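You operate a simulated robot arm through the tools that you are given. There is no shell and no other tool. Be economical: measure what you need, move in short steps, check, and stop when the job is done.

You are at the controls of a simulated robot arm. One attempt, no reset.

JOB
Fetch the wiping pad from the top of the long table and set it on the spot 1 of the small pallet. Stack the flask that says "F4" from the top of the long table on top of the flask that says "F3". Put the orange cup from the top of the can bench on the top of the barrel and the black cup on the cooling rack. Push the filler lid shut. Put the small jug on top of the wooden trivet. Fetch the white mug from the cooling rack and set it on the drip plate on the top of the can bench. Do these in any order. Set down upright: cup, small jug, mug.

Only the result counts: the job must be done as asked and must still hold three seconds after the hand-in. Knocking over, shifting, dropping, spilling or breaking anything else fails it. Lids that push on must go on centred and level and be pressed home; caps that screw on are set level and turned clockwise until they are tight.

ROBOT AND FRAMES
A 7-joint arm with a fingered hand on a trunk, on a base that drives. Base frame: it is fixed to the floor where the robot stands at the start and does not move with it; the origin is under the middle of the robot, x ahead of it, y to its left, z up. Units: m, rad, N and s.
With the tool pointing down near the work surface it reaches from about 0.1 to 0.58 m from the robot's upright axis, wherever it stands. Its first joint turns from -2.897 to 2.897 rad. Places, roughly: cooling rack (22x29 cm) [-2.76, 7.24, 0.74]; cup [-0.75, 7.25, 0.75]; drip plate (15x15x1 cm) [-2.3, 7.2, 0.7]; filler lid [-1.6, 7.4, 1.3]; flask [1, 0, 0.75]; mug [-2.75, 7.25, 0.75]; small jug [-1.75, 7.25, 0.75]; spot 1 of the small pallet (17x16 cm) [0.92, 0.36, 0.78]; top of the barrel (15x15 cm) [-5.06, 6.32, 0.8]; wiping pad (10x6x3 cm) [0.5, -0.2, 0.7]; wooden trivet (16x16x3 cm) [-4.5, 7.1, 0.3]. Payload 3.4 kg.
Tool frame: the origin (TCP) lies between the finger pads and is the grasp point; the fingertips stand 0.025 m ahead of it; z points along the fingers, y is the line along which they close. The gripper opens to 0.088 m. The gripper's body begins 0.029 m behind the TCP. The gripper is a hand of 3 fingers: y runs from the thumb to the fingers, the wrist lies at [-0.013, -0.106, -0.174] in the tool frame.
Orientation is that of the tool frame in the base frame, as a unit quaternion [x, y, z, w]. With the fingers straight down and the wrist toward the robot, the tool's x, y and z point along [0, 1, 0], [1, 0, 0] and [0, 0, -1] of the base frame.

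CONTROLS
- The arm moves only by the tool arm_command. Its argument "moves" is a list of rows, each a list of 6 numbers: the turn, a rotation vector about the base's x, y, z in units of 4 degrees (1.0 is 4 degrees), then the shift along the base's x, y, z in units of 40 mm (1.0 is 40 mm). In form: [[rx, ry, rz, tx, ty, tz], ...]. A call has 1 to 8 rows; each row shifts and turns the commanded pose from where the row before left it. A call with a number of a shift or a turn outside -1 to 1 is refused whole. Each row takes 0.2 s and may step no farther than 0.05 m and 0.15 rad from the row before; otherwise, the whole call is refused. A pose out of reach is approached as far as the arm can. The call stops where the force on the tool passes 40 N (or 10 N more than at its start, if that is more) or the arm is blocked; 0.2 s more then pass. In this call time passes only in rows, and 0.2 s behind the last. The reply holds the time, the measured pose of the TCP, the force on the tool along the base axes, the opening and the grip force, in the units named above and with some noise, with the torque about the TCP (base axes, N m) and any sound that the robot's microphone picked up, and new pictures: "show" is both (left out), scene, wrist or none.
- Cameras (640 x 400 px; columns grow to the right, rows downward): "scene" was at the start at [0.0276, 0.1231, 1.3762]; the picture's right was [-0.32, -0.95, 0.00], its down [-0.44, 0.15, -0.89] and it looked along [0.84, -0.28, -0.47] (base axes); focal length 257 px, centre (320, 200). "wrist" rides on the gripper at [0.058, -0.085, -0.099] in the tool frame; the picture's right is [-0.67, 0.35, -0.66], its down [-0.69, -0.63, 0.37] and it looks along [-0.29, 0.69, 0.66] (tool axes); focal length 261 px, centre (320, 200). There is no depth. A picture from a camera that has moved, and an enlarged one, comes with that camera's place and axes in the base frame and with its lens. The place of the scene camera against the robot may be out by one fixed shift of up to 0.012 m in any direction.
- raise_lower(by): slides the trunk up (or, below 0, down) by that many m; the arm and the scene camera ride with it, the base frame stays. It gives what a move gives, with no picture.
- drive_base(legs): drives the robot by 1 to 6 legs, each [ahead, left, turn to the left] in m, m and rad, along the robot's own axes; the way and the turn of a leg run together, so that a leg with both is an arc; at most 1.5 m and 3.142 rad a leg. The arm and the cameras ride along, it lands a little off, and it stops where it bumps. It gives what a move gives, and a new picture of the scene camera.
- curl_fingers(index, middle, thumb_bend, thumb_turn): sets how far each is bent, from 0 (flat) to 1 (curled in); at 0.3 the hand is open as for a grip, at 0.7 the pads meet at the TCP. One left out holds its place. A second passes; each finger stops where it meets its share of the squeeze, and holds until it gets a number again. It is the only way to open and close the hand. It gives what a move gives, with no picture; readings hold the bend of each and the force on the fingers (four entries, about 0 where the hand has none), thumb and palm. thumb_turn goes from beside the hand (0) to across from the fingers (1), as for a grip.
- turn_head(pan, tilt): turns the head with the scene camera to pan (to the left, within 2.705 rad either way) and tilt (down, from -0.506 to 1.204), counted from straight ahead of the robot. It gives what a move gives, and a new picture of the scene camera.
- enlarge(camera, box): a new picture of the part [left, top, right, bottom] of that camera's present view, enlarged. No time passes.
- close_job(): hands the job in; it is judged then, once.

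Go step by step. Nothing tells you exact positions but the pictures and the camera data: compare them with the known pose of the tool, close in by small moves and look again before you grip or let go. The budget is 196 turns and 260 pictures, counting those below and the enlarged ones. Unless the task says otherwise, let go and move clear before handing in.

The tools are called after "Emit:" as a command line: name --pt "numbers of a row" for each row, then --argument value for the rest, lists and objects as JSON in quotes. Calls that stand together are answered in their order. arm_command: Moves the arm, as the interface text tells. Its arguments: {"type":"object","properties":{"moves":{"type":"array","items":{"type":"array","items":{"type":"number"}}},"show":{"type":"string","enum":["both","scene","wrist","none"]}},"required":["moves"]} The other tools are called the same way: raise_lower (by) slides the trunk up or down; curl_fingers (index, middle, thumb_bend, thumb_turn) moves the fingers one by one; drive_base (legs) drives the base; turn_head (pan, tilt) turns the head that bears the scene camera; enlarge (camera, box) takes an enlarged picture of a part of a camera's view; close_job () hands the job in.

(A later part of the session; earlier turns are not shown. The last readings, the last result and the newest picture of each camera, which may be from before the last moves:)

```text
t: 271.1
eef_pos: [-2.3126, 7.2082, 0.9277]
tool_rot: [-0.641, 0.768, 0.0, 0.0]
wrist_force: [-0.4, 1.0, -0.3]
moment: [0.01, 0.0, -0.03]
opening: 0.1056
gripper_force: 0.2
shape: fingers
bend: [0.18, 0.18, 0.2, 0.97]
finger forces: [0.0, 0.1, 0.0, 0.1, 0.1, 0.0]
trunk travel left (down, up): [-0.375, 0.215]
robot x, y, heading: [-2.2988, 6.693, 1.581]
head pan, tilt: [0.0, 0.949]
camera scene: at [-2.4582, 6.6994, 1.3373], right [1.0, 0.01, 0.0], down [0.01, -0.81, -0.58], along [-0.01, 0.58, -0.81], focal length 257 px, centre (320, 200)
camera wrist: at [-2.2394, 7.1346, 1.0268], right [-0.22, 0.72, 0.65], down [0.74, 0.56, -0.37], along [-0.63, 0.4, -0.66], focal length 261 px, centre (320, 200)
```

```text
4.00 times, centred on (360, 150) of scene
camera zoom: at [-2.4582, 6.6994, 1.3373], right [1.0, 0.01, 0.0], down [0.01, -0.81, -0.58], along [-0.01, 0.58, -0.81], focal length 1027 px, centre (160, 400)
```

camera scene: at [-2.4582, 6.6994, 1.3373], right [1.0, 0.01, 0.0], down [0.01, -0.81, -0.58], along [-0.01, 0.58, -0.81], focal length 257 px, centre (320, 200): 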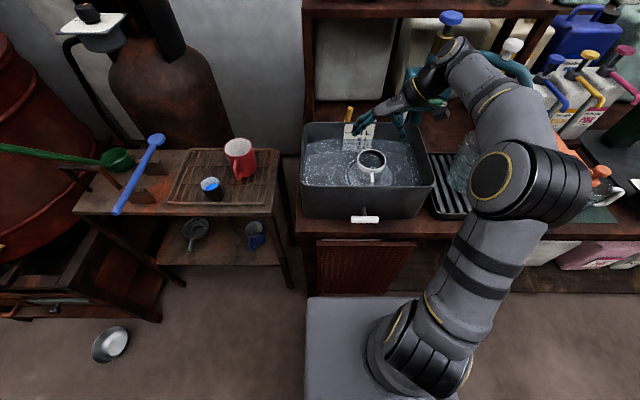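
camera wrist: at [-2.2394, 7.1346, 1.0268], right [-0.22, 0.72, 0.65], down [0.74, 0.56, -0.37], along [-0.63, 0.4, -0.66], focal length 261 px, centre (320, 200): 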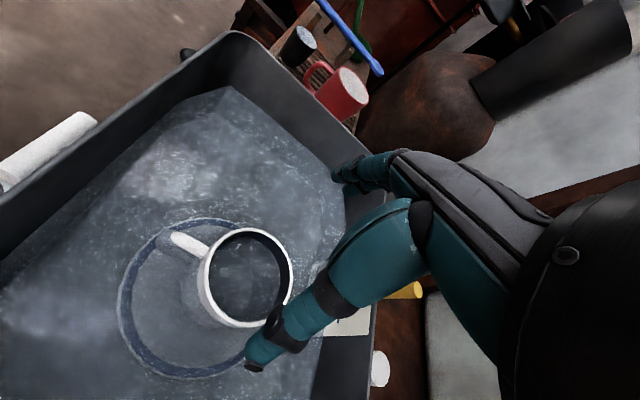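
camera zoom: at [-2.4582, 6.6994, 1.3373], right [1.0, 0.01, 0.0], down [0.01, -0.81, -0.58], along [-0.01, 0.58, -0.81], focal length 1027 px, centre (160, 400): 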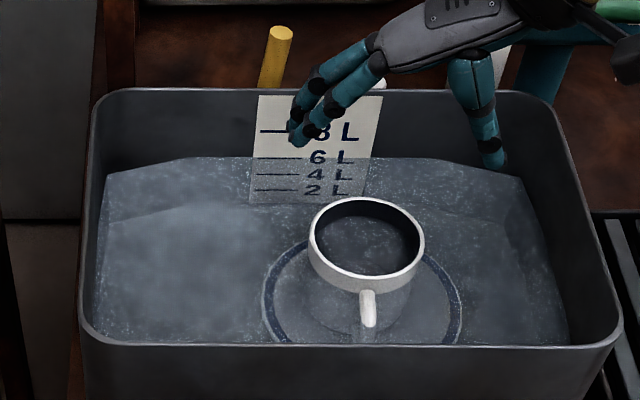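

The mug stands upright on the plate. Next is the small jug on the green mat: I'll retract the hand and drive right to it.

Emit:
arm_command --pt "0 0 0 0 0 1" --pt "0 0 0 0 -1 0.3" --pt "0 0 0 0 -1 0" --pt "0 0 0 0 -1 0" --pt "0 0 0 0 -1 0" --pt "0 0 0 0 -0.8 0" --show "none"

Emit:
drive_base --legs '[[-0.06, 0, 0], [0, -0.56, -0.01]]'

Emit:
turn_head --pan 0.1 --tilt 0.85

Emit:
enlarge --camera "scene" --box '[240, 100, 440, 250]'

```text
t: 272.5
eef_pos: [-2.3124, 7.0152, 0.9796]
tool_rot: [-0.642, 0.767, 0.0, 0.0]
wrist_force: [-0.9, 0.1, -0.1]
moment: [0.01, 0.01, -0.01]
opening: 0.1056
gripper_force: 0.0
shape: fingers
bend: [0.18, 0.18, 0.2, 0.97]
finger forces: [0.0, 0.0, 0.0, 0.0, 0.0, 0.1]
trunk travel left (down, up): [-0.375, 0.215]
robot x, y, heading: [-2.3023, 6.6941, 1.581]
head pan, tilt: [0.0, 0.949]
```

```text
t: 276.3
eef_pos: [-1.744, 6.9662, 0.9782]
tool_rot: [-0.647, 0.763, 0.0, 0.001]
wrist_force: [0.0, 1.2, 0.2]
moment: [0.0, 0.01, 0.0]
opening: 0.1056
gripper_force: 0.1
shape: fingers
bend: [0.18, 0.18, 0.2, 0.97]
finger forces: [0.1, 0.0, 0.1, 0.0, 0.0, 0.0]
trunk travel left (down, up): [-0.375, 0.215]
robot x, y, heading: [-1.7287, 6.6405, 1.592]
head pan, tilt: [0.0, 0.949]
camera scene: at [-1.8851, 6.6475, 1.3373], right [1.0, 0.02, 0.0], down [0.02, -0.81, -0.58], along [-0.01, 0.58, -0.81], focal length 257 px, centre (320, 200)
```

scene: 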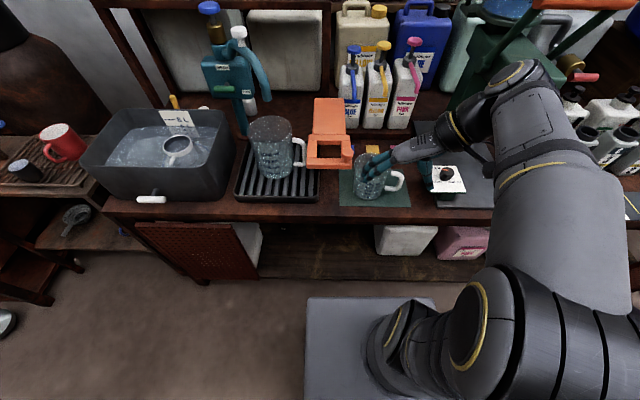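

```text
t: 277.0
eef_pos: [-1.7433, 6.9667, 0.9807]
tool_rot: [-0.647, 0.763, -0.001, 0.001]
wrist_force: [0.2, 0.6, 0.2]
moment: [0.0, -0.02, -0.04]
opening: 0.1057
gripper_force: 0.1
shape: fingers
bend: [0.18, 0.18, 0.2, 0.97]
finger forces: [0.1, 0.0, 0.1, 0.0, 0.0, 0.0]
trunk travel left (down, up): [-0.375, 0.215]
robot x, y, heading: [-1.7238, 6.6427, 1.593]
head pan, tilt: [0.099, 0.85]
camera scene: at [-1.893, 6.6524, 1.3448], right [0.99, 0.12, 0.0], down [0.09, -0.75, -0.66], along [-0.08, 0.66, -0.75], focal length 257 px, centre (320, 200)
```

scene: 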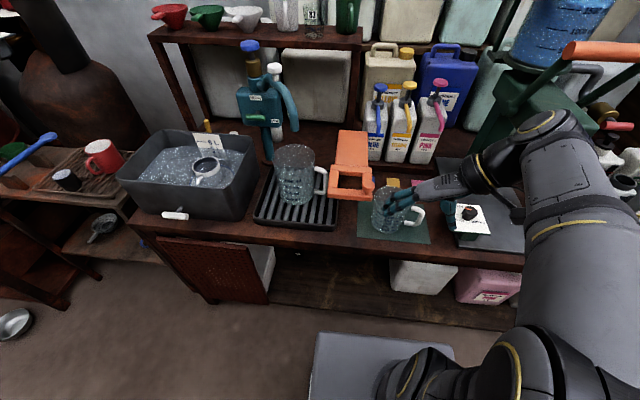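

```text
2.67 times, centred on (340, 175) of scene
camera zoom: at [-1.893, 6.6524, 1.3448], right [0.99, 0.12, 0.0], down [0.09, -0.75, -0.66], along [-0.08, 0.66, -0.75], focal length 685 px, centre (267, 267)
```

zoom: 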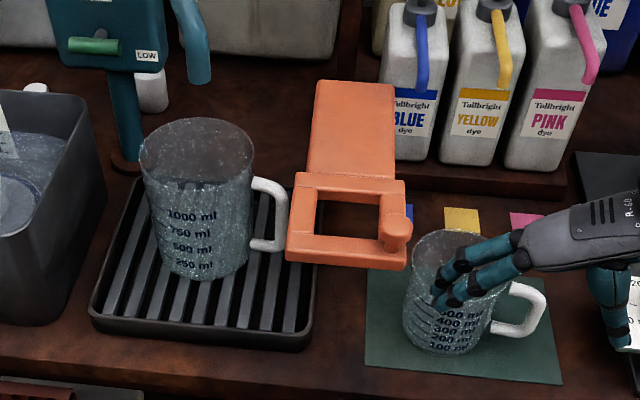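

The jug's handle points right, so I need to close along y. I'll turn the hand back about 76° and open it wider.

Emit:
arm_command --pt "0 0 -1 0 0 0" --pt "0 0 -1 0 0 0" --pt "0 0 -1 0 0 0" --pt "0 0 -1 0 0 0" --pt "0 0 -1 0 0 0" --pt "0 0 -1 0 0 0" --pt "0 0 -1 0 0 0" --pt "0 0 -1 0 0 0" --show "none"

Emit:
arm_command --pt "0 0 -1 0 0 0" --pt "0 0 -1 0 0 0" --pt "0 0 -1 0 0 0" --pt "0 0 -1 0 0 0" --pt "0 0 -1 0 0 0" --pt "0 0 -1 0 0 0" --pt "0 0 -1 0 0 0" --pt "0 0 -1 0 0 0" --show "none"

Emit:
curl_fingers --index 0.08 --middle 0.08 --thumb_bend 0.08

Emit:
arm_command --pt "0 0 -1 0 0.6 0" --pt "0 0 -1 0 0.9 0" --pt "0 0 -0.5 -0.1 0.9 0" --pt "0 0 0 -0.1 0.9 0" --show "both"

```text
t: 278.8
eef_pos: [-1.7438, 6.9665, 0.9797]
tool_rot: [-0.41, 0.912, 0.0, 0.001]
wrist_force: [0.3, -0.2, -0.5]
moment: [0.0, 0.0, 0.01]
opening: 0.1057
gripper_force: 0.1
shape: fingers
bend: [0.18, 0.18, 0.2, 0.97]
finger forces: [0.1, 0.0, 0.0, 0.0, 0.0, 0.0]
trunk travel left (down, up): [-0.375, 0.215]
robot x, y, heading: [-1.7238, 6.6443, 1.592]
head pan, tilt: [0.099, 0.85]
```

```text
t: 280.6
eef_pos: [-1.7443, 6.9707, 0.9618]
tool_rot: [-0.146, 0.989, -0.031, -0.015]
wrist_force: [-0.5, 0.0, 0.2]
moment: [0.02, -0.03, -0.03]
opening: 0.1059
gripper_force: 0.0
shape: fingers
bend: [0.18, 0.18, 0.2, 0.97]
finger forces: [0.1, 0.0, 0.0, 0.0, 0.0, 0.0]
trunk travel left (down, up): [-0.375, 0.215]
robot x, y, heading: [-1.7275, 6.6413, 1.592]
head pan, tilt: [0.099, 0.85]
```

```text
t: 281.6
eef_pos: [-1.742, 6.9706, 0.9621]
tool_rot: [-0.142, 0.989, -0.031, -0.016]
wrist_force: [0.8, 0.2, 0.6]
moment: [0.0, 0.01, 0.0]
opening: 0.1228
gripper_force: 0.0
shape: fingers
bend: [0.08, 0.08, 0.08, 0.97]
finger forces: [0.0, 0.1, 0.0, 0.1, 0.1, 0.0]
trunk travel left (down, up): [-0.375, 0.215]
robot x, y, heading: [-1.7294, 6.6422, 1.59]
head pan, tilt: [0.099, 0.85]
```

```text
t: 282.6
eef_pos: [-1.7494, 7.1019, 0.9791]
tool_rot: [-0.055, 0.998, 0.0, 0.0]
wrist_force: [-0.8, -0.5, 0.0]
moment: [0.01, 0.0, 0.01]
opening: 0.1226
gripper_force: 0.0
shape: fingers
bend: [0.08, 0.08, 0.08, 0.97]
finger forces: [0.0, 0.0, 0.1, 0.0, 0.0, 0.0]
trunk travel left (down, up): [-0.375, 0.215]
robot x, y, heading: [-1.7331, 6.6442, 1.592]
head pan, tilt: [0.099, 0.85]
camera scene: at [-1.893, 6.6524, 1.3448], right [0.99, 0.12, 0.0], down [0.09, -0.75, -0.66], along [-0.08, 0.66, -0.75], focal length 257 px, centre (320, 200)
camera wrist: at [-1.7972, 7.0099, 1.0789], right [0.63, 0.42, 0.66], down [0.75, -0.55, -0.37], along [0.21, 0.72, -0.66], focal length 261 px, centre (320, 200)
```

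scene: 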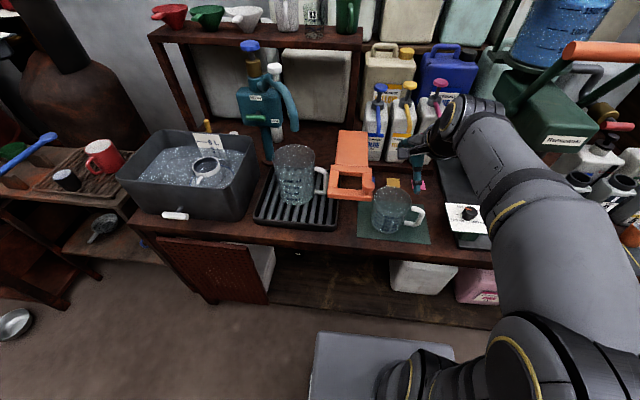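
wrist: 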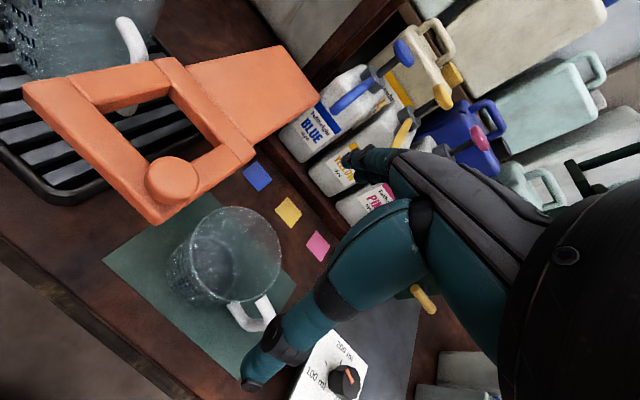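

Emit:
arm_command --pt "0 0 0 0 0.95 -0.3" --pt "0 0 0 0 0 -1" --pt "0 0 0 0 0 -1" --pt "0 0 0 0 0 -0.6" --show "both"

Emit:
enlarge --camera "scene" --box '[320, 120, 480, 250]'

```text
t: 283.6
eef_pos: [-1.752, 7.1389, 0.8621]
tool_rot: [-0.055, 0.998, 0.001, 0.0]
wrist_force: [0.6, -0.1, 0.6]
moment: [0.03, -0.01, 0.03]
opening: 0.1225
gripper_force: 0.0
shape: fingers
bend: [0.08, 0.08, 0.08, 0.97]
finger forces: [0.0, 0.0, 0.0, 0.0, 0.0, 0.0]
trunk travel left (down, up): [-0.375, 0.215]
robot x, y, heading: [-1.7269, 6.6453, 1.587]
head pan, tilt: [0.099, 0.85]
camera scene: at [-1.893, 6.6524, 1.3448], right [0.99, 0.12, 0.0], down [0.09, -0.75, -0.66], along [-0.08, 0.66, -0.75], focal length 257 px, centre (320, 200)
camera wrist: at [-1.8004, 7.0473, 0.9613], right [0.63, 0.42, 0.66], down [0.75, -0.55, -0.37], along [0.21, 0.72, -0.66], focal length 261 px, centre (320, 200)
```

scene: 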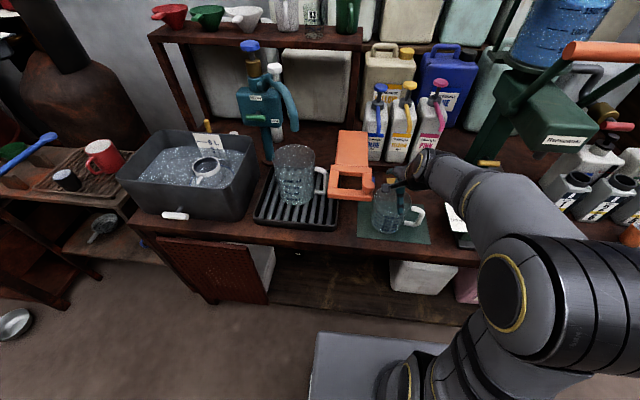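
wrist: 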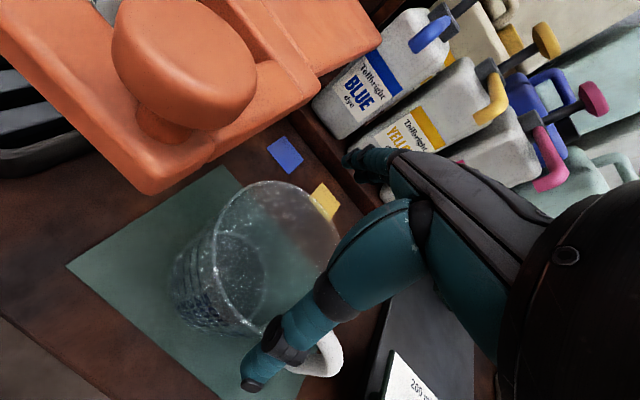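

```text
3.08 times, centred on (400, 185) of scene
camera zoom: at [-1.893, 6.6524, 1.3448], right [0.99, 0.12, 0.0], down [0.09, -0.75, -0.66], along [-0.08, 0.66, -0.75], focal length 790 px, centre (74, 246)
```

zoom: 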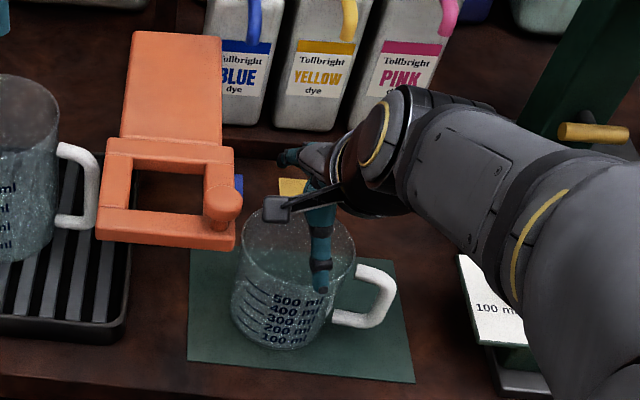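

The camera mount is near the orange knob, so I'll turn the hand 20° to gain clearance, then go down.

Emit:
arm_command --pt "0 0 1 0 0 0" --pt "0 0 1 0 0 0" --pt "0 0 1 0 0 0" --pt "0 0 1 0 0 0" --pt "0 0 1 -0.08 -0.05 0" --show "both"

Emit:
enlarge --camera "scene" --box '[320, 120, 480, 250]'

```text
t: 284.8
eef_pos: [-1.7546, 7.1349, 0.8637]
tool_rot: [-0.229, 0.973, 0.0, 0.001]
wrist_force: [-1.1, -0.1, 0.6]
moment: [0.0, 0.02, 0.02]
opening: 0.1227
gripper_force: 0.1
shape: fingers
bend: [0.08, 0.08, 0.08, 0.97]
finger forces: [0.1, 0.1, 0.1, 0.0, 0.1, 0.1]
trunk travel left (down, up): [-0.375, 0.215]
robot x, y, heading: [-1.7284, 6.6446, 1.59]
head pan, tilt: [0.099, 0.85]
camera scene: at [-1.893, 6.6524, 1.3448], right [0.99, 0.12, 0.0], down [0.09, -0.75, -0.66], along [-0.08, 0.66, -0.75], focal length 257 px, centre (320, 200)
camera wrist: at [-1.7685, 7.0322, 0.963], right [0.44, 0.61, 0.66], down [0.9, -0.26, -0.36], along [-0.05, 0.75, -0.66], focal length 261 px, centre (320, 200)
```

scene: 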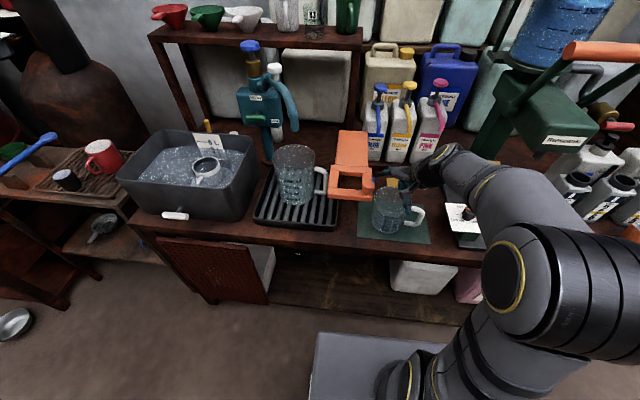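
wrist: 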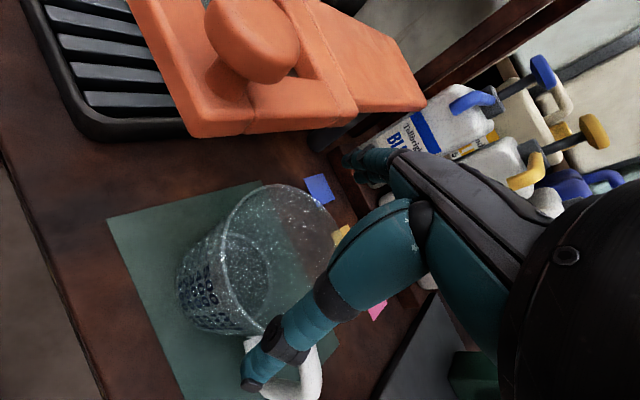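

```text
3.08 times, centred on (400, 185) of scene
camera zoom: at [-1.893, 6.6524, 1.3448], right [0.99, 0.12, 0.0], down [0.09, -0.75, -0.66], along [-0.08, 0.66, -0.75], focal length 790 px, centre (74, 246)
```

zoom: 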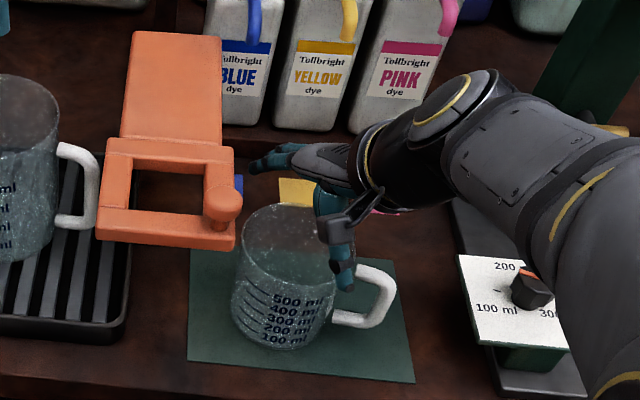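

Emit:
arm_command --pt "0 0 0 0 0 -0.6" --pt "0 0 0 0 0 -0.5" --pt "0 0 0 0 0 -0.4" --show "wrist"

Emit:
enlarge --camera "scene" --box '[320, 120, 480, 250]'

```text
t: 285.6
eef_pos: [-1.7532, 7.1349, 0.8078]
tool_rot: [-0.228, 0.974, 0.003, 0.001]
wrist_force: [1.7, -8.4, 36.3]
moment: [-0.32, -0.04, 0.06]
opening: 0.1289
gripper_force: 15.6
shape: fingers
bend: [0.04, 0.08, 0.04, 0.97]
finger forces: [8.8, 0.1, 0.0, 0.1, 23.1, 0.0]
trunk travel left (down, up): [-0.375, 0.215]
robot x, y, heading: [-1.7258, 6.6446, 1.589]
head pan, tilt: [0.099, 0.85]
camera wrist: at [-1.7675, 7.0302, 0.9066], right [0.44, 0.6, 0.66], down [0.89, -0.26, -0.37], along [-0.05, 0.75, -0.65], focal length 261 px, centre (320, 200)
```

wrist: 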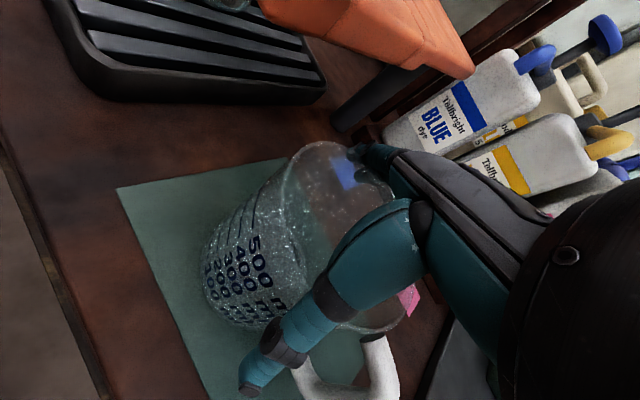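

```text
3.08 times, centred on (400, 185) of scene
camera zoom: at [-1.8927, 6.6485, 1.3458], right [0.99, 0.12, 0.0], down [0.09, -0.74, -0.66], along [-0.08, 0.66, -0.75], focal length 790 px, centre (74, 246)
```

zoom: 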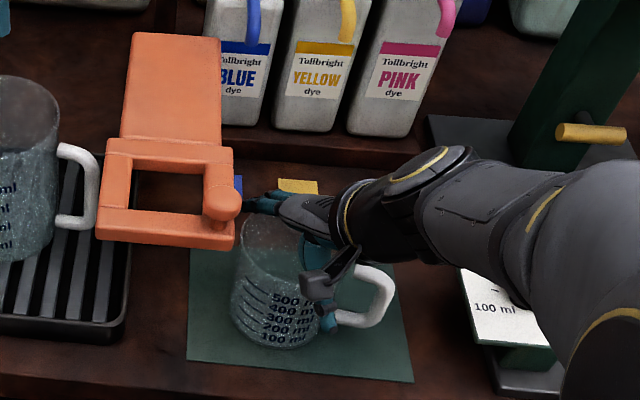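

The fingers' inner segments touch the rim, so this is deep enough. I'll ease up a few millimetres and close.

Emit:
arm_command --pt "0 0 0 0 0 0.2" --show "none"

Emit:
curl_fingers --index 0.5 --middle 0.5 --thumb_bend 0.5

Emit:
arm_command --pt "0 0 0 0 0 0.2" --pt "0 0 0 0 0 0.3" --show "wrist"

Emit:
enlarge --camera "scene" --box '[320, 120, 480, 250]'

```text
t: 286.0
eef_pos: [-1.7542, 7.1333, 0.81]
tool_rot: [-0.23, 0.973, -0.001, 0.001]
wrist_force: [1.7, -1.1, 6.1]
moment: [0.14, 0.08, 0.0]
opening: 0.1271
gripper_force: 5.3
shape: fingers
bend: [0.05, 0.08, 0.05, 0.97]
finger forces: [4.8, 0.1, 0.1, 0.1, 4.9, 0.1]
trunk travel left (down, up): [-0.375, 0.215]
robot x, y, heading: [-1.7281, 6.6455, 1.592]
head pan, tilt: [0.099, 0.85]
```

```text
t: 287.0
eef_pos: [-1.7552, 7.134, 0.8123]
tool_rot: [-0.229, 0.973, 0.0, 0.0]
wrist_force: [-2.3, -0.9, 14.4]
moment: [0.28, 0.21, 0.44]
opening: 0.1173
gripper_force: 42.0
shape: fingers
bend: [0.09, 0.28, 0.34, 0.96]
finger forces: [17.7, 25.3, 0.0, 0.1, 40.4, 0.0]
trunk travel left (down, up): [-0.375, 0.215]
robot x, y, heading: [-1.7246, 6.6458, 1.587]
head pan, tilt: [0.099, 0.85]
```

```text
t: 287.6
eef_pos: [-1.7547, 7.1341, 0.8311]
tool_rot: [-0.228, 0.974, -0.001, 0.0]
wrist_force: [0.1, -0.8, -1.3]
moment: [-0.04, -0.02, -0.04]
opening: 0.1156
gripper_force: 35.0
shape: fingers
bend: [0.1, 0.28, 0.35, 0.95]
finger forces: [12.1, 22.2, 0.1, 0.1, 35.5, 0.1]
trunk travel left (down, up): [-0.375, 0.215]
robot x, y, heading: [-1.7311, 6.6426, 1.59]
head pan, tilt: [0.099, 0.85]
camera wrist: at [-1.7687, 7.032, 0.9312], right [0.44, 0.61, 0.65], down [0.89, -0.26, -0.36], along [-0.05, 0.75, -0.66], focal length 261 px, centre (320, 200)
```

wrist: 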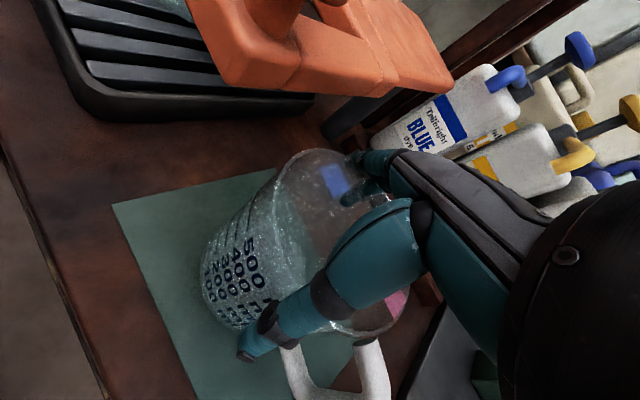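

```text
3.08 times, centred on (400, 185) of scene
camera zoom: at [-1.8929, 6.6525, 1.3447], right [0.99, 0.12, 0.0], down [0.09, -0.75, -0.66], along [-0.08, 0.66, -0.75], focal length 790 px, centre (74, 246)
```

zoom: 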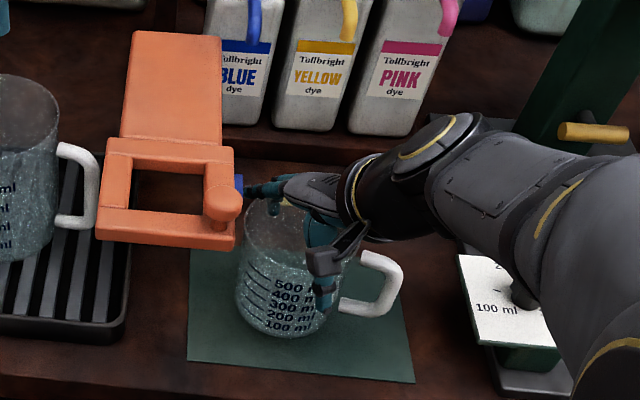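

Emit:
arm_command --pt "0 0 0 0.1 0 0.7" --pt "0 0 0 0.1 0 1" --pt "0 0 0 0 0 1" --pt "0 0 0 0 0 1" --pt "0 0 0 0 -0.8 0.3" --pt "0 0 0 0 -1 0" --pt "0 0 0 0 -1 0" --show "both"

Emit:
enlarge --camera "scene" --box '[320, 80, 520, 240]'

```text
t: 289.2
eef_pos: [-1.7485, 7.0215, 0.9925]
tool_rot: [-0.229, 0.973, -0.001, 0.0]
wrist_force: [0.8, -0.3, -1.4]
moment: [-0.03, 0.0, 0.0]
opening: 0.1141
gripper_force: 31.8
shape: fingers
bend: [0.11, 0.28, 0.36, 0.95]
finger forces: [10.7, 20.9, 0.0, 0.0, 32.4, 0.0]
trunk travel left (down, up): [-0.375, 0.215]
robot x, y, heading: [-1.7293, 6.6436, 1.593]
head pan, tilt: [0.099, 0.85]
camera scene: at [-1.893, 6.6525, 1.3448], right [0.99, 0.12, 0.0], down [0.09, -0.75, -0.66], along [-0.08, 0.66, -0.75], focal length 257 px, centre (320, 200)
camera wrist: at [-1.7616, 6.9186, 1.0923], right [0.44, 0.61, 0.66], down [0.89, -0.26, -0.37], along [-0.05, 0.75, -0.66], focal length 261 px, centre (320, 200)
```

scene: 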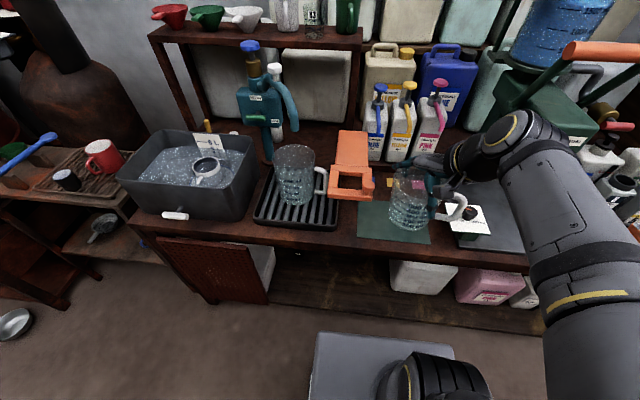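
wrist: 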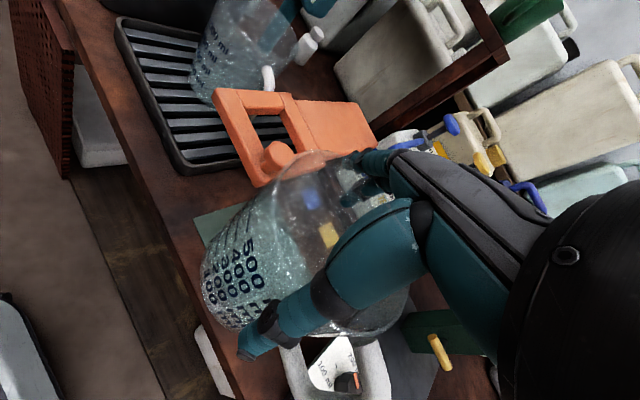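

```text
2.50 times, centred on (420, 160) of scene
camera zoom: at [-1.893, 6.6525, 1.3448], right [0.99, 0.12, 0.0], down [0.09, -0.75, -0.66], along [-0.08, 0.66, -0.75], focal length 642 px, centre (70, 300)
```

zoom: 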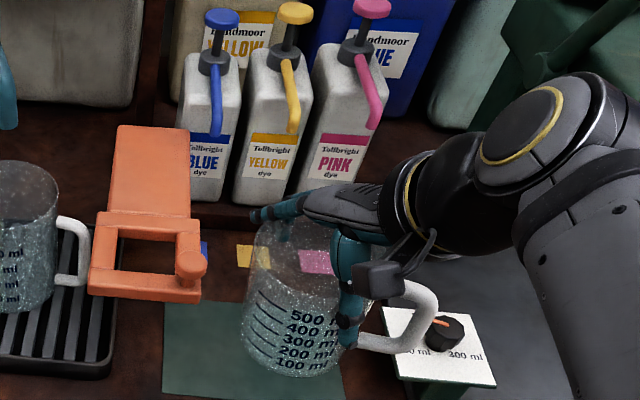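

The jug is held well. Next I'll back out from the bench and look toward the trivet and barrel.

Emit:
drive_base --legs '[[-0.05, 0, 0], [0, 0.9, 0], [-0.5, 0, 0], [0, 0, 0.7]]'

Emit:
turn_head --pan 0.4 --tilt 0.45

```text
t: 296.3
eef_pos: [-2.6415, 6.5949, 0.992]
tool_rot: [-0.225, 0.974, -0.001, 0.0]
wrist_force: [0.1, 0.3, -1.7]
moment: [0.0, -0.03, -0.01]
opening: 0.1142
gripper_force: 32.2
shape: fingers
bend: [0.11, 0.28, 0.36, 0.95]
finger forces: [10.5, 21.1, 0.0, 0.0, 32.4, 0.1]
trunk travel left (down, up): [-0.375, 0.215]
robot x, y, heading: [-2.6257, 6.216, 1.584]
head pan, tilt: [0.099, 0.85]
stopped in leg 3: the robot was blocked; the commanded pose is now the measured one
camera scene: at [-2.7889, 6.2261, 1.3448], right [0.99, 0.11, 0.0], down [0.08, -0.75, -0.66], along [-0.07, 0.66, -0.75], focal length 257 px, centre (320, 200)
```

scene: 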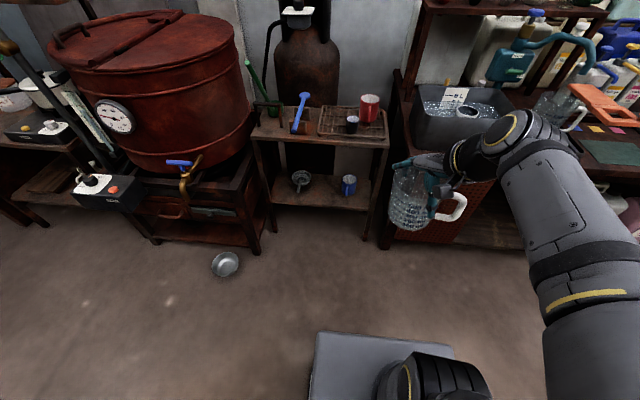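

```text
t: 297.2
eef_pos: [-2.6391, 6.594, 0.9926]
tool_rot: [-0.225, 0.974, -0.001, 0.0]
wrist_force: [1.2, -1.0, -2.4]
moment: [-0.04, 0.0, 0.0]
opening: 0.1144
gripper_force: 31.8
shape: fingers
bend: [0.11, 0.28, 0.36, 0.95]
finger forces: [10.5, 21.0, 0.0, 0.1, 32.4, 0.0]
trunk travel left (down, up): [-0.375, 0.215]
robot x, y, heading: [-2.6294, 6.2146, 1.583]
head pan, tilt: [0.4, 0.45]
camera scene: at [-2.8169, 6.2319, 1.3792], right [0.92, 0.4, 0.0], down [0.17, -0.4, -0.9], along [-0.36, 0.82, -0.44], focal length 257 px, centre (320, 200)
```

scene: 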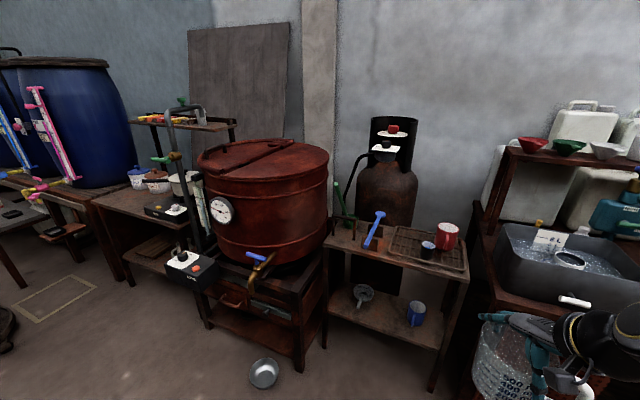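

I bumped something behind, likely the blue barrel near (-2.8, 5.7). I'll look back at it.

Emit:
turn_head --pan 2.5 --tilt 0.7

Emit:
turn_head --pan 1.4 --tilt 0.5

```text
t: 299.2
eef_pos: [-2.6415, 6.593, 0.993]
tool_rot: [-0.225, 0.974, -0.001, 0.0]
wrist_force: [0.6, 0.1, -1.5]
moment: [0.0, 0.01, -0.01]
opening: 0.1142
gripper_force: 32.2
shape: fingers
bend: [0.11, 0.28, 0.36, 0.95]
finger forces: [10.5, 21.0, 0.0, 0.0, 32.4, 0.0]
trunk travel left (down, up): [-0.375, 0.215]
robot x, y, heading: [-2.6237, 6.2152, 1.585]
head pan, tilt: [2.499, 0.7]
camera scene: at [-2.8301, 6.079, 1.3571], right [-0.81, 0.59, 0.0], down [0.38, 0.52, -0.77], along [-0.45, -0.62, -0.64], focal length 257 px, centre (320, 200)
```

scene: 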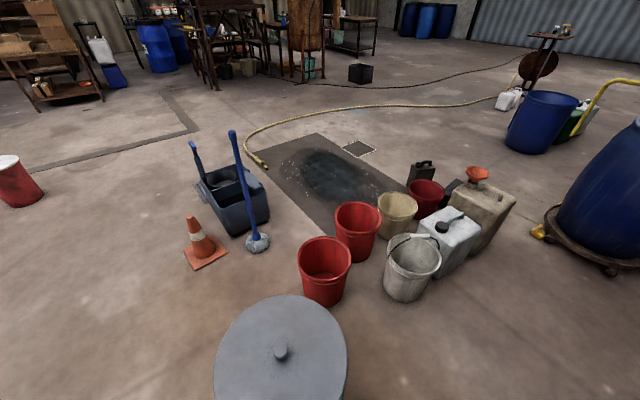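

```text
t: 300.5
eef_pos: [-2.6413, 6.5937, 0.9932]
tool_rot: [-0.225, 0.974, -0.001, 0.0]
wrist_force: [0.2, -0.6, -1.5]
moment: [-0.03, -0.02, -0.04]
opening: 0.1144
gripper_force: 32.6
shape: fingers
bend: [0.11, 0.28, 0.36, 0.95]
finger forces: [10.4, 21.0, 0.0, 0.0, 32.3, 0.1]
trunk travel left (down, up): [-0.375, 0.215]
robot x, y, heading: [-2.6251, 6.214, 1.583]
head pan, tilt: [1.4, 0.499]
camera scene: at [-2.87, 6.1619, 1.3748], right [0.16, 0.99, 0.0], down [0.47, -0.07, -0.88], along [-0.87, 0.14, -0.48], focal length 257 px, centre (320, 200)
```

scene: 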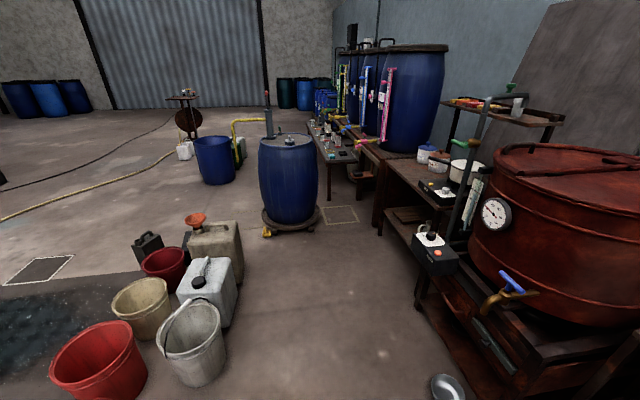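

The trivet appears to be on the lower shelf of the bench beyond the red tank. Zooming in.

Emit:
enlarge --camera "scene" --box '[310, 120, 510, 300]'

Emit:
enlarge --camera "scene" --box '[230, 80, 350, 240]'

```text
2.22 times, centred on (410, 210) of scene
camera zoom: at [-2.87, 6.1619, 1.3748], right [0.16, 0.99, 0.0], down [0.47, -0.07, -0.88], along [-0.87, 0.14, -0.48], focal length 571 px, centre (120, 178)
```

zoom: 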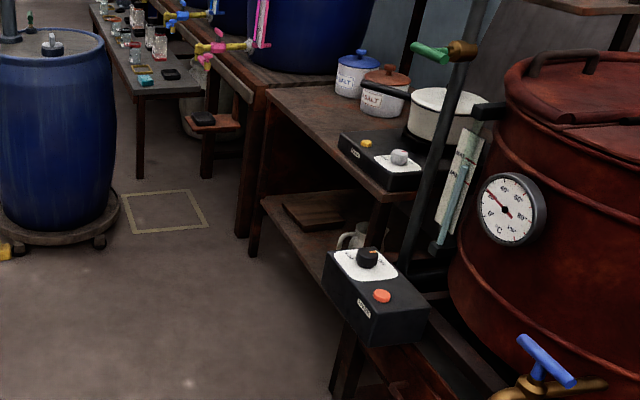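

```text
2.50 times, centred on (290, 160) of scene
camera zoom: at [-2.87, 6.1619, 1.3748], right [0.16, 0.99, 0.0], down [0.47, -0.07, -0.88], along [-0.87, 0.14, -0.48], focal length 642 px, centre (395, 300)
```

zoom: 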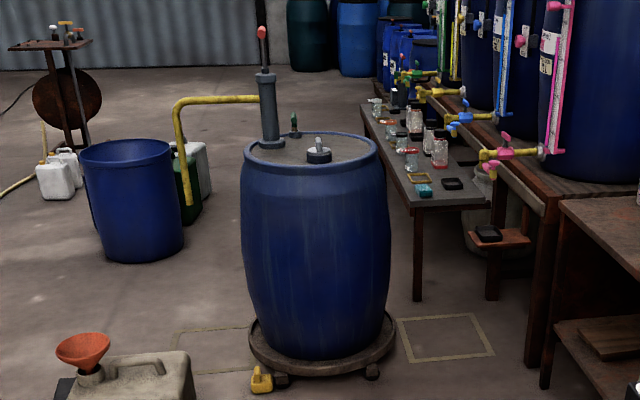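

The trivet is on a lower shelf, under the table top, so the jug must go in with a forward-pointing hand. I'll set the jug back on the mat with its handle toward the rear and regrip it from the front.

Emit:
drive_base --legs '[[0.36, 0, 0], [0, -0.93, 0], [0, 0, 0.49]]'

Emit:
arm_command --pt "0 0 1 0 0 0" --pt "0 0 1 0 0 0" --pt "0 0 1 0 0 0" --pt "0 0 1 0 0 0" --pt "0 0 1 0 0 0" --pt "0 0 1 0 0 0" --pt "0 0 1 0 0 0" --pt "0 0 1 0 0 0" --show "none"

Emit:
turn_head --pan -0.3 --tilt 0.8

```text
t: 308.7
eef_pos: [-1.8855, 6.9166, 0.9916]
tool_rot: [-0.452, 0.892, -0.001, 0.0]
wrist_force: [0.8, 0.0, -1.9]
moment: [-0.01, 0.0, -0.04]
opening: 0.1144
gripper_force: 31.2
shape: fingers
bend: [0.11, 0.28, 0.36, 0.95]
finger forces: [10.4, 20.7, 0.1, 0.0, 31.8, 0.0]
trunk travel left (down, up): [-0.375, 0.215]
robot x, y, heading: [-1.6926, 6.5905, 2.07]
head pan, tilt: [1.4, 0.499]
camera scene: at [-1.8907, 6.4267, 1.3748], right [-0.32, 0.95, 0.0], down [0.45, 0.15, -0.88], along [-0.83, -0.28, -0.48], focal length 257 px, centre (320, 200)
```

scene: 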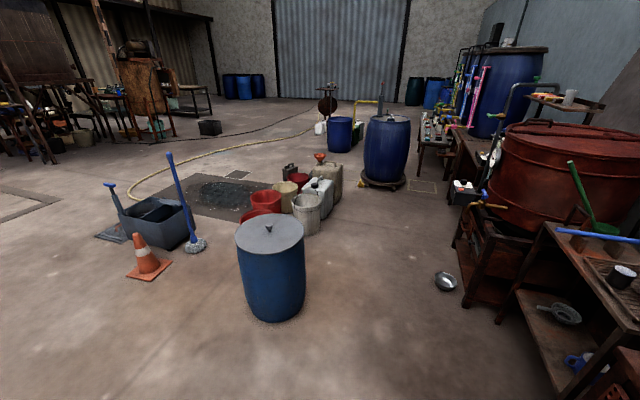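

```text
t: 310.5
eef_pos: [-1.8869, 6.9174, 0.9927]
tool_rot: [-0.68, 0.733, -0.001, 0.001]
wrist_force: [0.5, 0.4, -2.6]
moment: [-0.04, 0.01, -0.01]
opening: 0.1139
gripper_force: 31.1
shape: fingers
bend: [0.11, 0.28, 0.36, 0.95]
finger forces: [10.2, 20.3, 0.0, 0.0, 31.3, 0.0]
trunk travel left (down, up): [-0.375, 0.215]
robot x, y, heading: [-1.6975, 6.5898, 2.063]
head pan, tilt: [1.4, 0.499]
```

```text
t: 312.2
eef_pos: [-1.8853, 6.9162, 0.9909]
tool_rot: [-0.681, 0.733, -0.001, 0.001]
wrist_force: [1.0, -0.6, -1.3]
moment: [0.01, 0.03, 0.01]
opening: 0.1141
gripper_force: 31.0
shape: fingers
bend: [0.11, 0.28, 0.36, 0.95]
finger forces: [10.2, 20.3, 0.1, 0.1, 31.3, 0.1]
trunk travel left (down, up): [-0.375, 0.215]
robot x, y, heading: [-1.6949, 6.5871, 2.07]
head pan, tilt: [-0.3, 0.799]
camera scene: at [-1.8202, 6.5349, 1.3489], right [0.98, 0.2, 0.0], down [0.14, -0.7, -0.7], along [-0.14, 0.68, -0.72], focal length 257 px, centre (320, 200)
```

scene: 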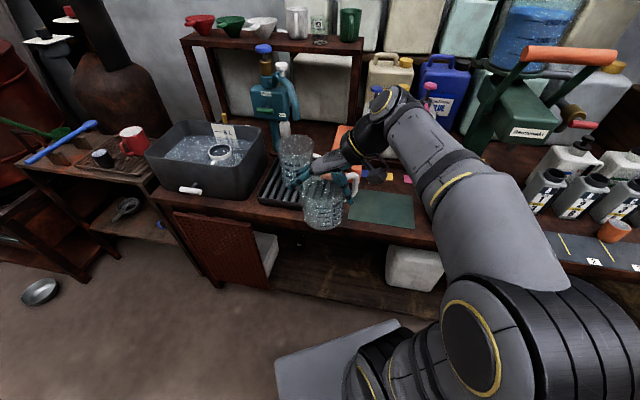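

Emit:
arm_command --pt "0 0 1 0.85 0 0" --pt "0 0 1 0.85 0 0" --pt "0 0 1 0.85 0 0" --pt "0 0 0 0.85 0.3 0" --pt "0 0 0 0.85 0.6 0" --pt "0 0 0 0 0.95 0" --pt "0 0 0 0 0.95 0" --pt "0 0 0 0 0.95 0" --show "none"

Emit:
arm_command --pt "0 0 0 0 0 -1" --pt "0 0 0 0 0 -1" --pt "0 0 0 0 0 -0.8" --show "both"

Emit:
enlarge --camera "scene" --box '[270, 120, 450, 260]'

```text
t: 314.0
eef_pos: [-1.7158, 7.066, 0.9908]
tool_rot: [0.753, -0.658, 0.001, 0.001]
wrist_force: [0.4, -0.3, -1.3]
moment: [0.0, 0.0, 0.0]
opening: 0.1126
gripper_force: 29.6
shape: fingers
bend: [0.12, 0.28, 0.37, 0.95]
finger forces: [9.7, 19.8, 0.0, 0.0, 29.8, 0.0]
trunk travel left (down, up): [-0.375, 0.215]
robot x, y, heading: [-1.696, 6.5892, 2.066]
head pan, tilt: [-0.3, 0.799]
```

```text
t: 314.8
eef_pos: [-1.7145, 7.0659, 0.881]
tool_rot: [0.753, -0.658, 0.001, -0.001]
wrist_force: [0.0, 0.2, -0.5]
moment: [-0.06, -0.06, -0.02]
opening: 0.1123
gripper_force: 29.4
shape: fingers
bend: [0.12, 0.28, 0.37, 0.95]
finger forces: [9.3, 20.0, 0.0, 0.0, 29.6, 0.1]
trunk travel left (down, up): [-0.375, 0.215]
robot x, y, heading: [-1.6913, 6.5871, 2.07]
head pan, tilt: [-0.3, 0.799]
camera scene: at [-1.8201, 6.535, 1.3489], right [0.98, 0.19, 0.0], down [0.14, -0.7, -0.7], along [-0.14, 0.68, -0.72], focal length 257 px, centre (320, 200)
camera wrist: at [-1.6229, 7.0193, 0.9814], right [-0.44, 0.62, 0.66], down [0.53, 0.76, -0.36], along [-0.73, 0.19, -0.66], focal length 261 px, centre (320, 200)
```

scene: 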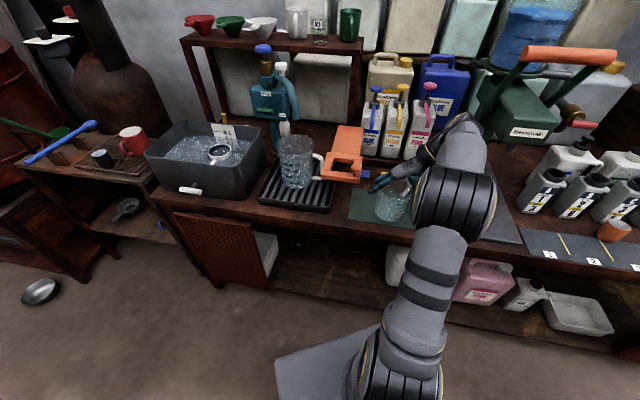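
wrist: 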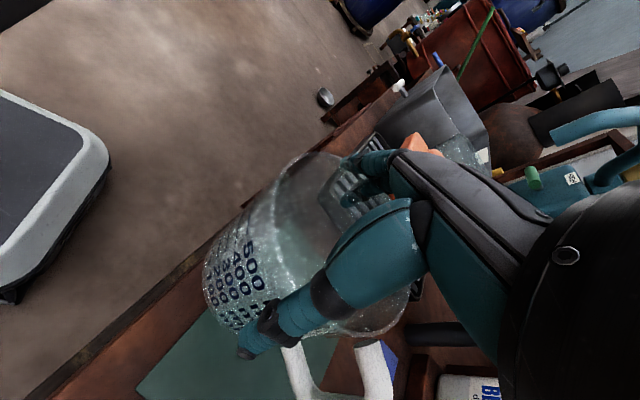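

```text
2.86 times, centred on (360, 190) of scene
camera zoom: at [-1.8201, 6.535, 1.3489], right [0.98, 0.19, 0.0], down [0.14, -0.7, -0.7], along [-0.14, 0.68, -0.72], focal length 734 px, centre (206, 229)
```

zoom: 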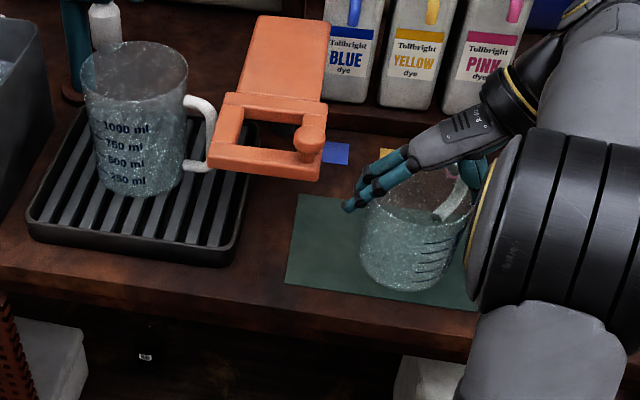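

Emit:
arm_command --pt "0 0 0 0 0 -0.8" --pt "0 0 0 0 0 -0.6" --pt "0 0 0 0 0 -0.2" --show "none"

Emit:
arm_command --pt "0 0 0 0 0 -0.08" --pt "0 0 0 0 0 -0.08" --show "none"

```text
t: 315.6
eef_pos: [-1.7155, 7.0681, 0.8178]
tool_rot: [0.753, -0.658, 0.001, 0.0]
wrist_force: [0.0, -0.7, -1.0]
moment: [-0.04, -0.02, -0.02]
opening: 0.1124
gripper_force: 29.2
shape: fingers
bend: [0.12, 0.28, 0.37, 0.95]
finger forces: [9.2, 20.1, 0.0, 0.0, 29.2, 0.1]
trunk travel left (down, up): [-0.375, 0.215]
robot x, y, heading: [-1.6933, 6.5921, 2.067]
head pan, tilt: [-0.3, 0.799]
```

```text
t: 316.2
eef_pos: [-1.7153, 7.0662, 0.8126]
tool_rot: [0.753, -0.658, -0.002, -0.003]
wrist_force: [4.2, 3.1, 24.8]
moment: [-0.13, 0.59, -0.05]
opening: 0.1138
gripper_force: 34.0
shape: fingers
bend: [0.11, 0.28, 0.37, 0.95]
finger forces: [13.0, 20.8, 0.0, 0.0, 34.3, 0.0]
trunk travel left (down, up): [-0.375, 0.215]
robot x, y, heading: [-1.6946, 6.589, 2.067]
head pan, tilt: [-0.3, 0.799]
```

Emit:
arm_command --pt "0 0 0 0 0 0.06" --show "none"

Emit:
curl_fingers --index 0.04 --middle 0.04 --thumb_bend 0.04

Emit:
arm_command --pt "0 0 0 0 0 0.2" --pt "0 0 0 0 0 0.5" --pt "0 0 0 0 0 1" --pt "0 0 0 0 0 1" --pt "0 0 0 0 -1 0.3" --pt "0 0 0 0 -1 0" --show "wrist"

Emit:
enlarge --camera "scene" --box '[270, 120, 450, 260]'

```text
t: 316.6
eef_pos: [-1.7151, 7.0661, 0.8134]
tool_rot: [0.754, -0.657, 0.0, -0.001]
wrist_force: [4.5, 4.5, 21.2]
moment: [-0.1, 0.46, -0.06]
opening: 0.1134
gripper_force: 33.1
shape: fingers
bend: [0.11, 0.28, 0.37, 0.95]
finger forces: [11.2, 20.7, 0.0, 0.0, 34.1, 0.0]
trunk travel left (down, up): [-0.375, 0.215]
robot x, y, heading: [-1.6985, 6.5894, 2.07]
head pan, tilt: [-0.3, 0.799]
```

```text
t: 317.6
eef_pos: [-1.715, 7.0667, 0.811]
tool_rot: [0.753, -0.658, 0.001, -0.001]
wrist_force: [0.0, -0.1, 0.0]
moment: [-0.02, -0.01, 0.02]
opening: 0.128
gripper_force: 0.1
shape: fingers
bend: [0.04, 0.04, 0.04, 0.97]
finger forces: [0.0, 0.0, 0.0, 0.0, 0.8, 0.1]
trunk travel left (down, up): [-0.375, 0.215]
robot x, y, heading: [-1.6939, 6.5878, 2.066]
head pan, tilt: [-0.3, 0.799]
```

```text
t: 319.0
eef_pos: [-1.7159, 6.9845, 0.9304]
tool_rot: [0.753, -0.659, 0.001, 0.0]
wrist_force: [-0.3, -0.6, 0.3]
moment: [0.0, -0.01, 0.0]
opening: 0.1279
gripper_force: 0.0
shape: fingers
bend: [0.04, 0.04, 0.04, 0.97]
finger forces: [0.0, 0.0, 0.0, 0.0, 0.0, 0.0]
trunk travel left (down, up): [-0.375, 0.215]
robot x, y, heading: [-1.6912, 6.5888, 2.066]
head pan, tilt: [-0.3, 0.799]
camera wrist: at [-1.6235, 6.938, 1.031], right [-0.44, 0.62, 0.66], down [0.53, 0.76, -0.36], along [-0.73, 0.19, -0.66], focal length 261 px, centre (320, 200)
```

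wrist: 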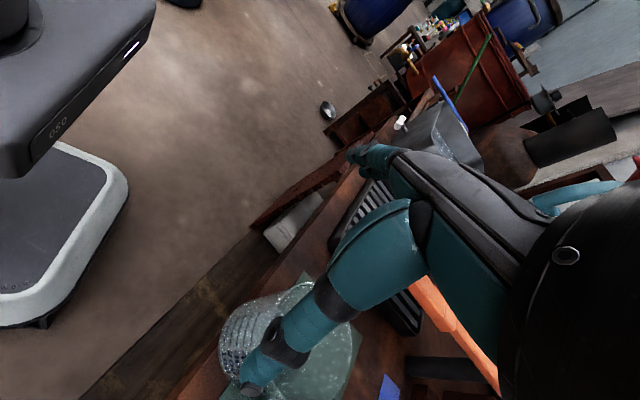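

```text
2.86 times, centred on (360, 190) of scene
camera zoom: at [-1.8202, 6.5347, 1.3488], right [0.98, 0.19, 0.0], down [0.14, -0.7, -0.7], along [-0.14, 0.68, -0.72], focal length 734 px, centre (206, 229)
```

zoom: 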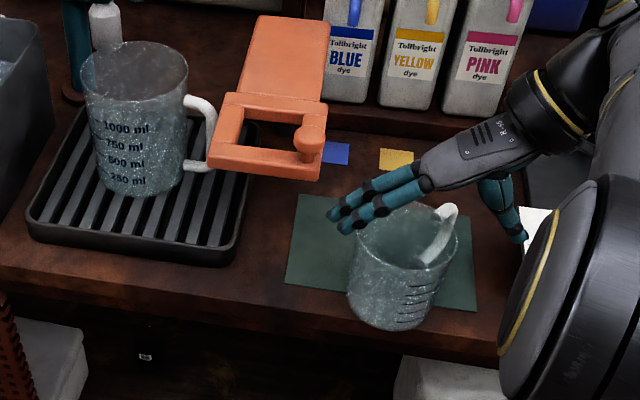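

The jug stands with its handle to the rear. Before regripping it, I'll do the filler lid and the orange cup, so I'm looking up at the filler.

Emit:
turn_head --pan -0.6 --tilt 0.1

Emit:
enlarge --camera "scene" --box '[240, 60, 520, 260]'

```text
t: 320.1
eef_pos: [-1.7151, 6.9858, 0.9311]
tool_rot: [0.753, -0.658, 0.001, -0.001]
wrist_force: [0.3, 0.1, 0.1]
moment: [-0.03, -0.01, -0.02]
opening: 0.1277
gripper_force: 0.2
shape: fingers
bend: [0.04, 0.04, 0.04, 0.97]
finger forces: [0.0, 0.0, 0.1, 0.0, 0.0, 0.0]
trunk travel left (down, up): [-0.375, 0.215]
robot x, y, heading: [-1.6924, 6.589, 2.069]
head pan, tilt: [-0.6, 0.099]
camera scene: at [-1.7949, 6.5472, 1.4118], right [0.99, -0.1, 0.0], down [-0.01, -0.1, -0.99], along [0.1, 0.99, -0.1], focal length 257 px, centre (320, 200)
```

scene: 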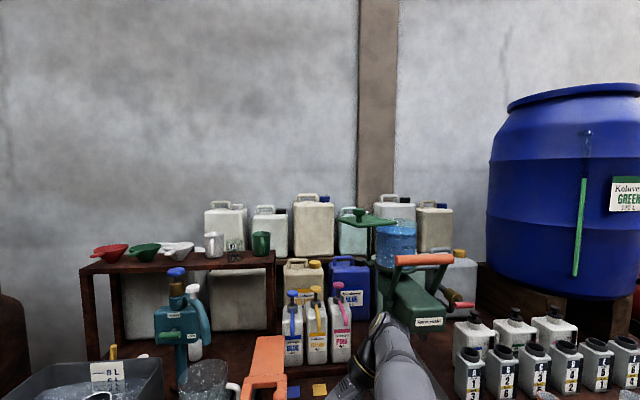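

```text
2.00 times, centred on (380, 160) of scene
camera zoom: at [-1.7949, 6.5472, 1.4118], right [0.99, -0.1, 0.0], down [-0.01, -0.1, -0.99], along [0.1, 0.99, -0.1], focal length 514 px, centre (200, 280)
```

zoom: 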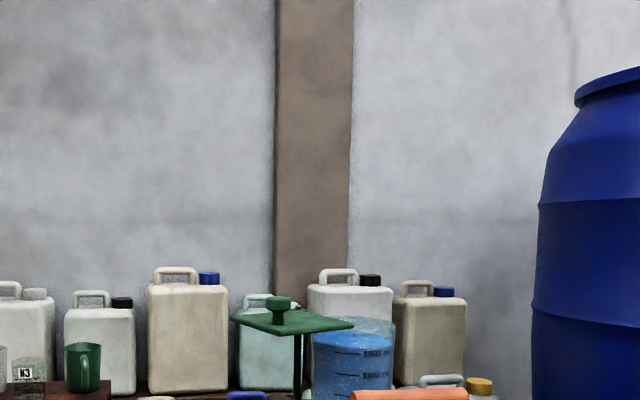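

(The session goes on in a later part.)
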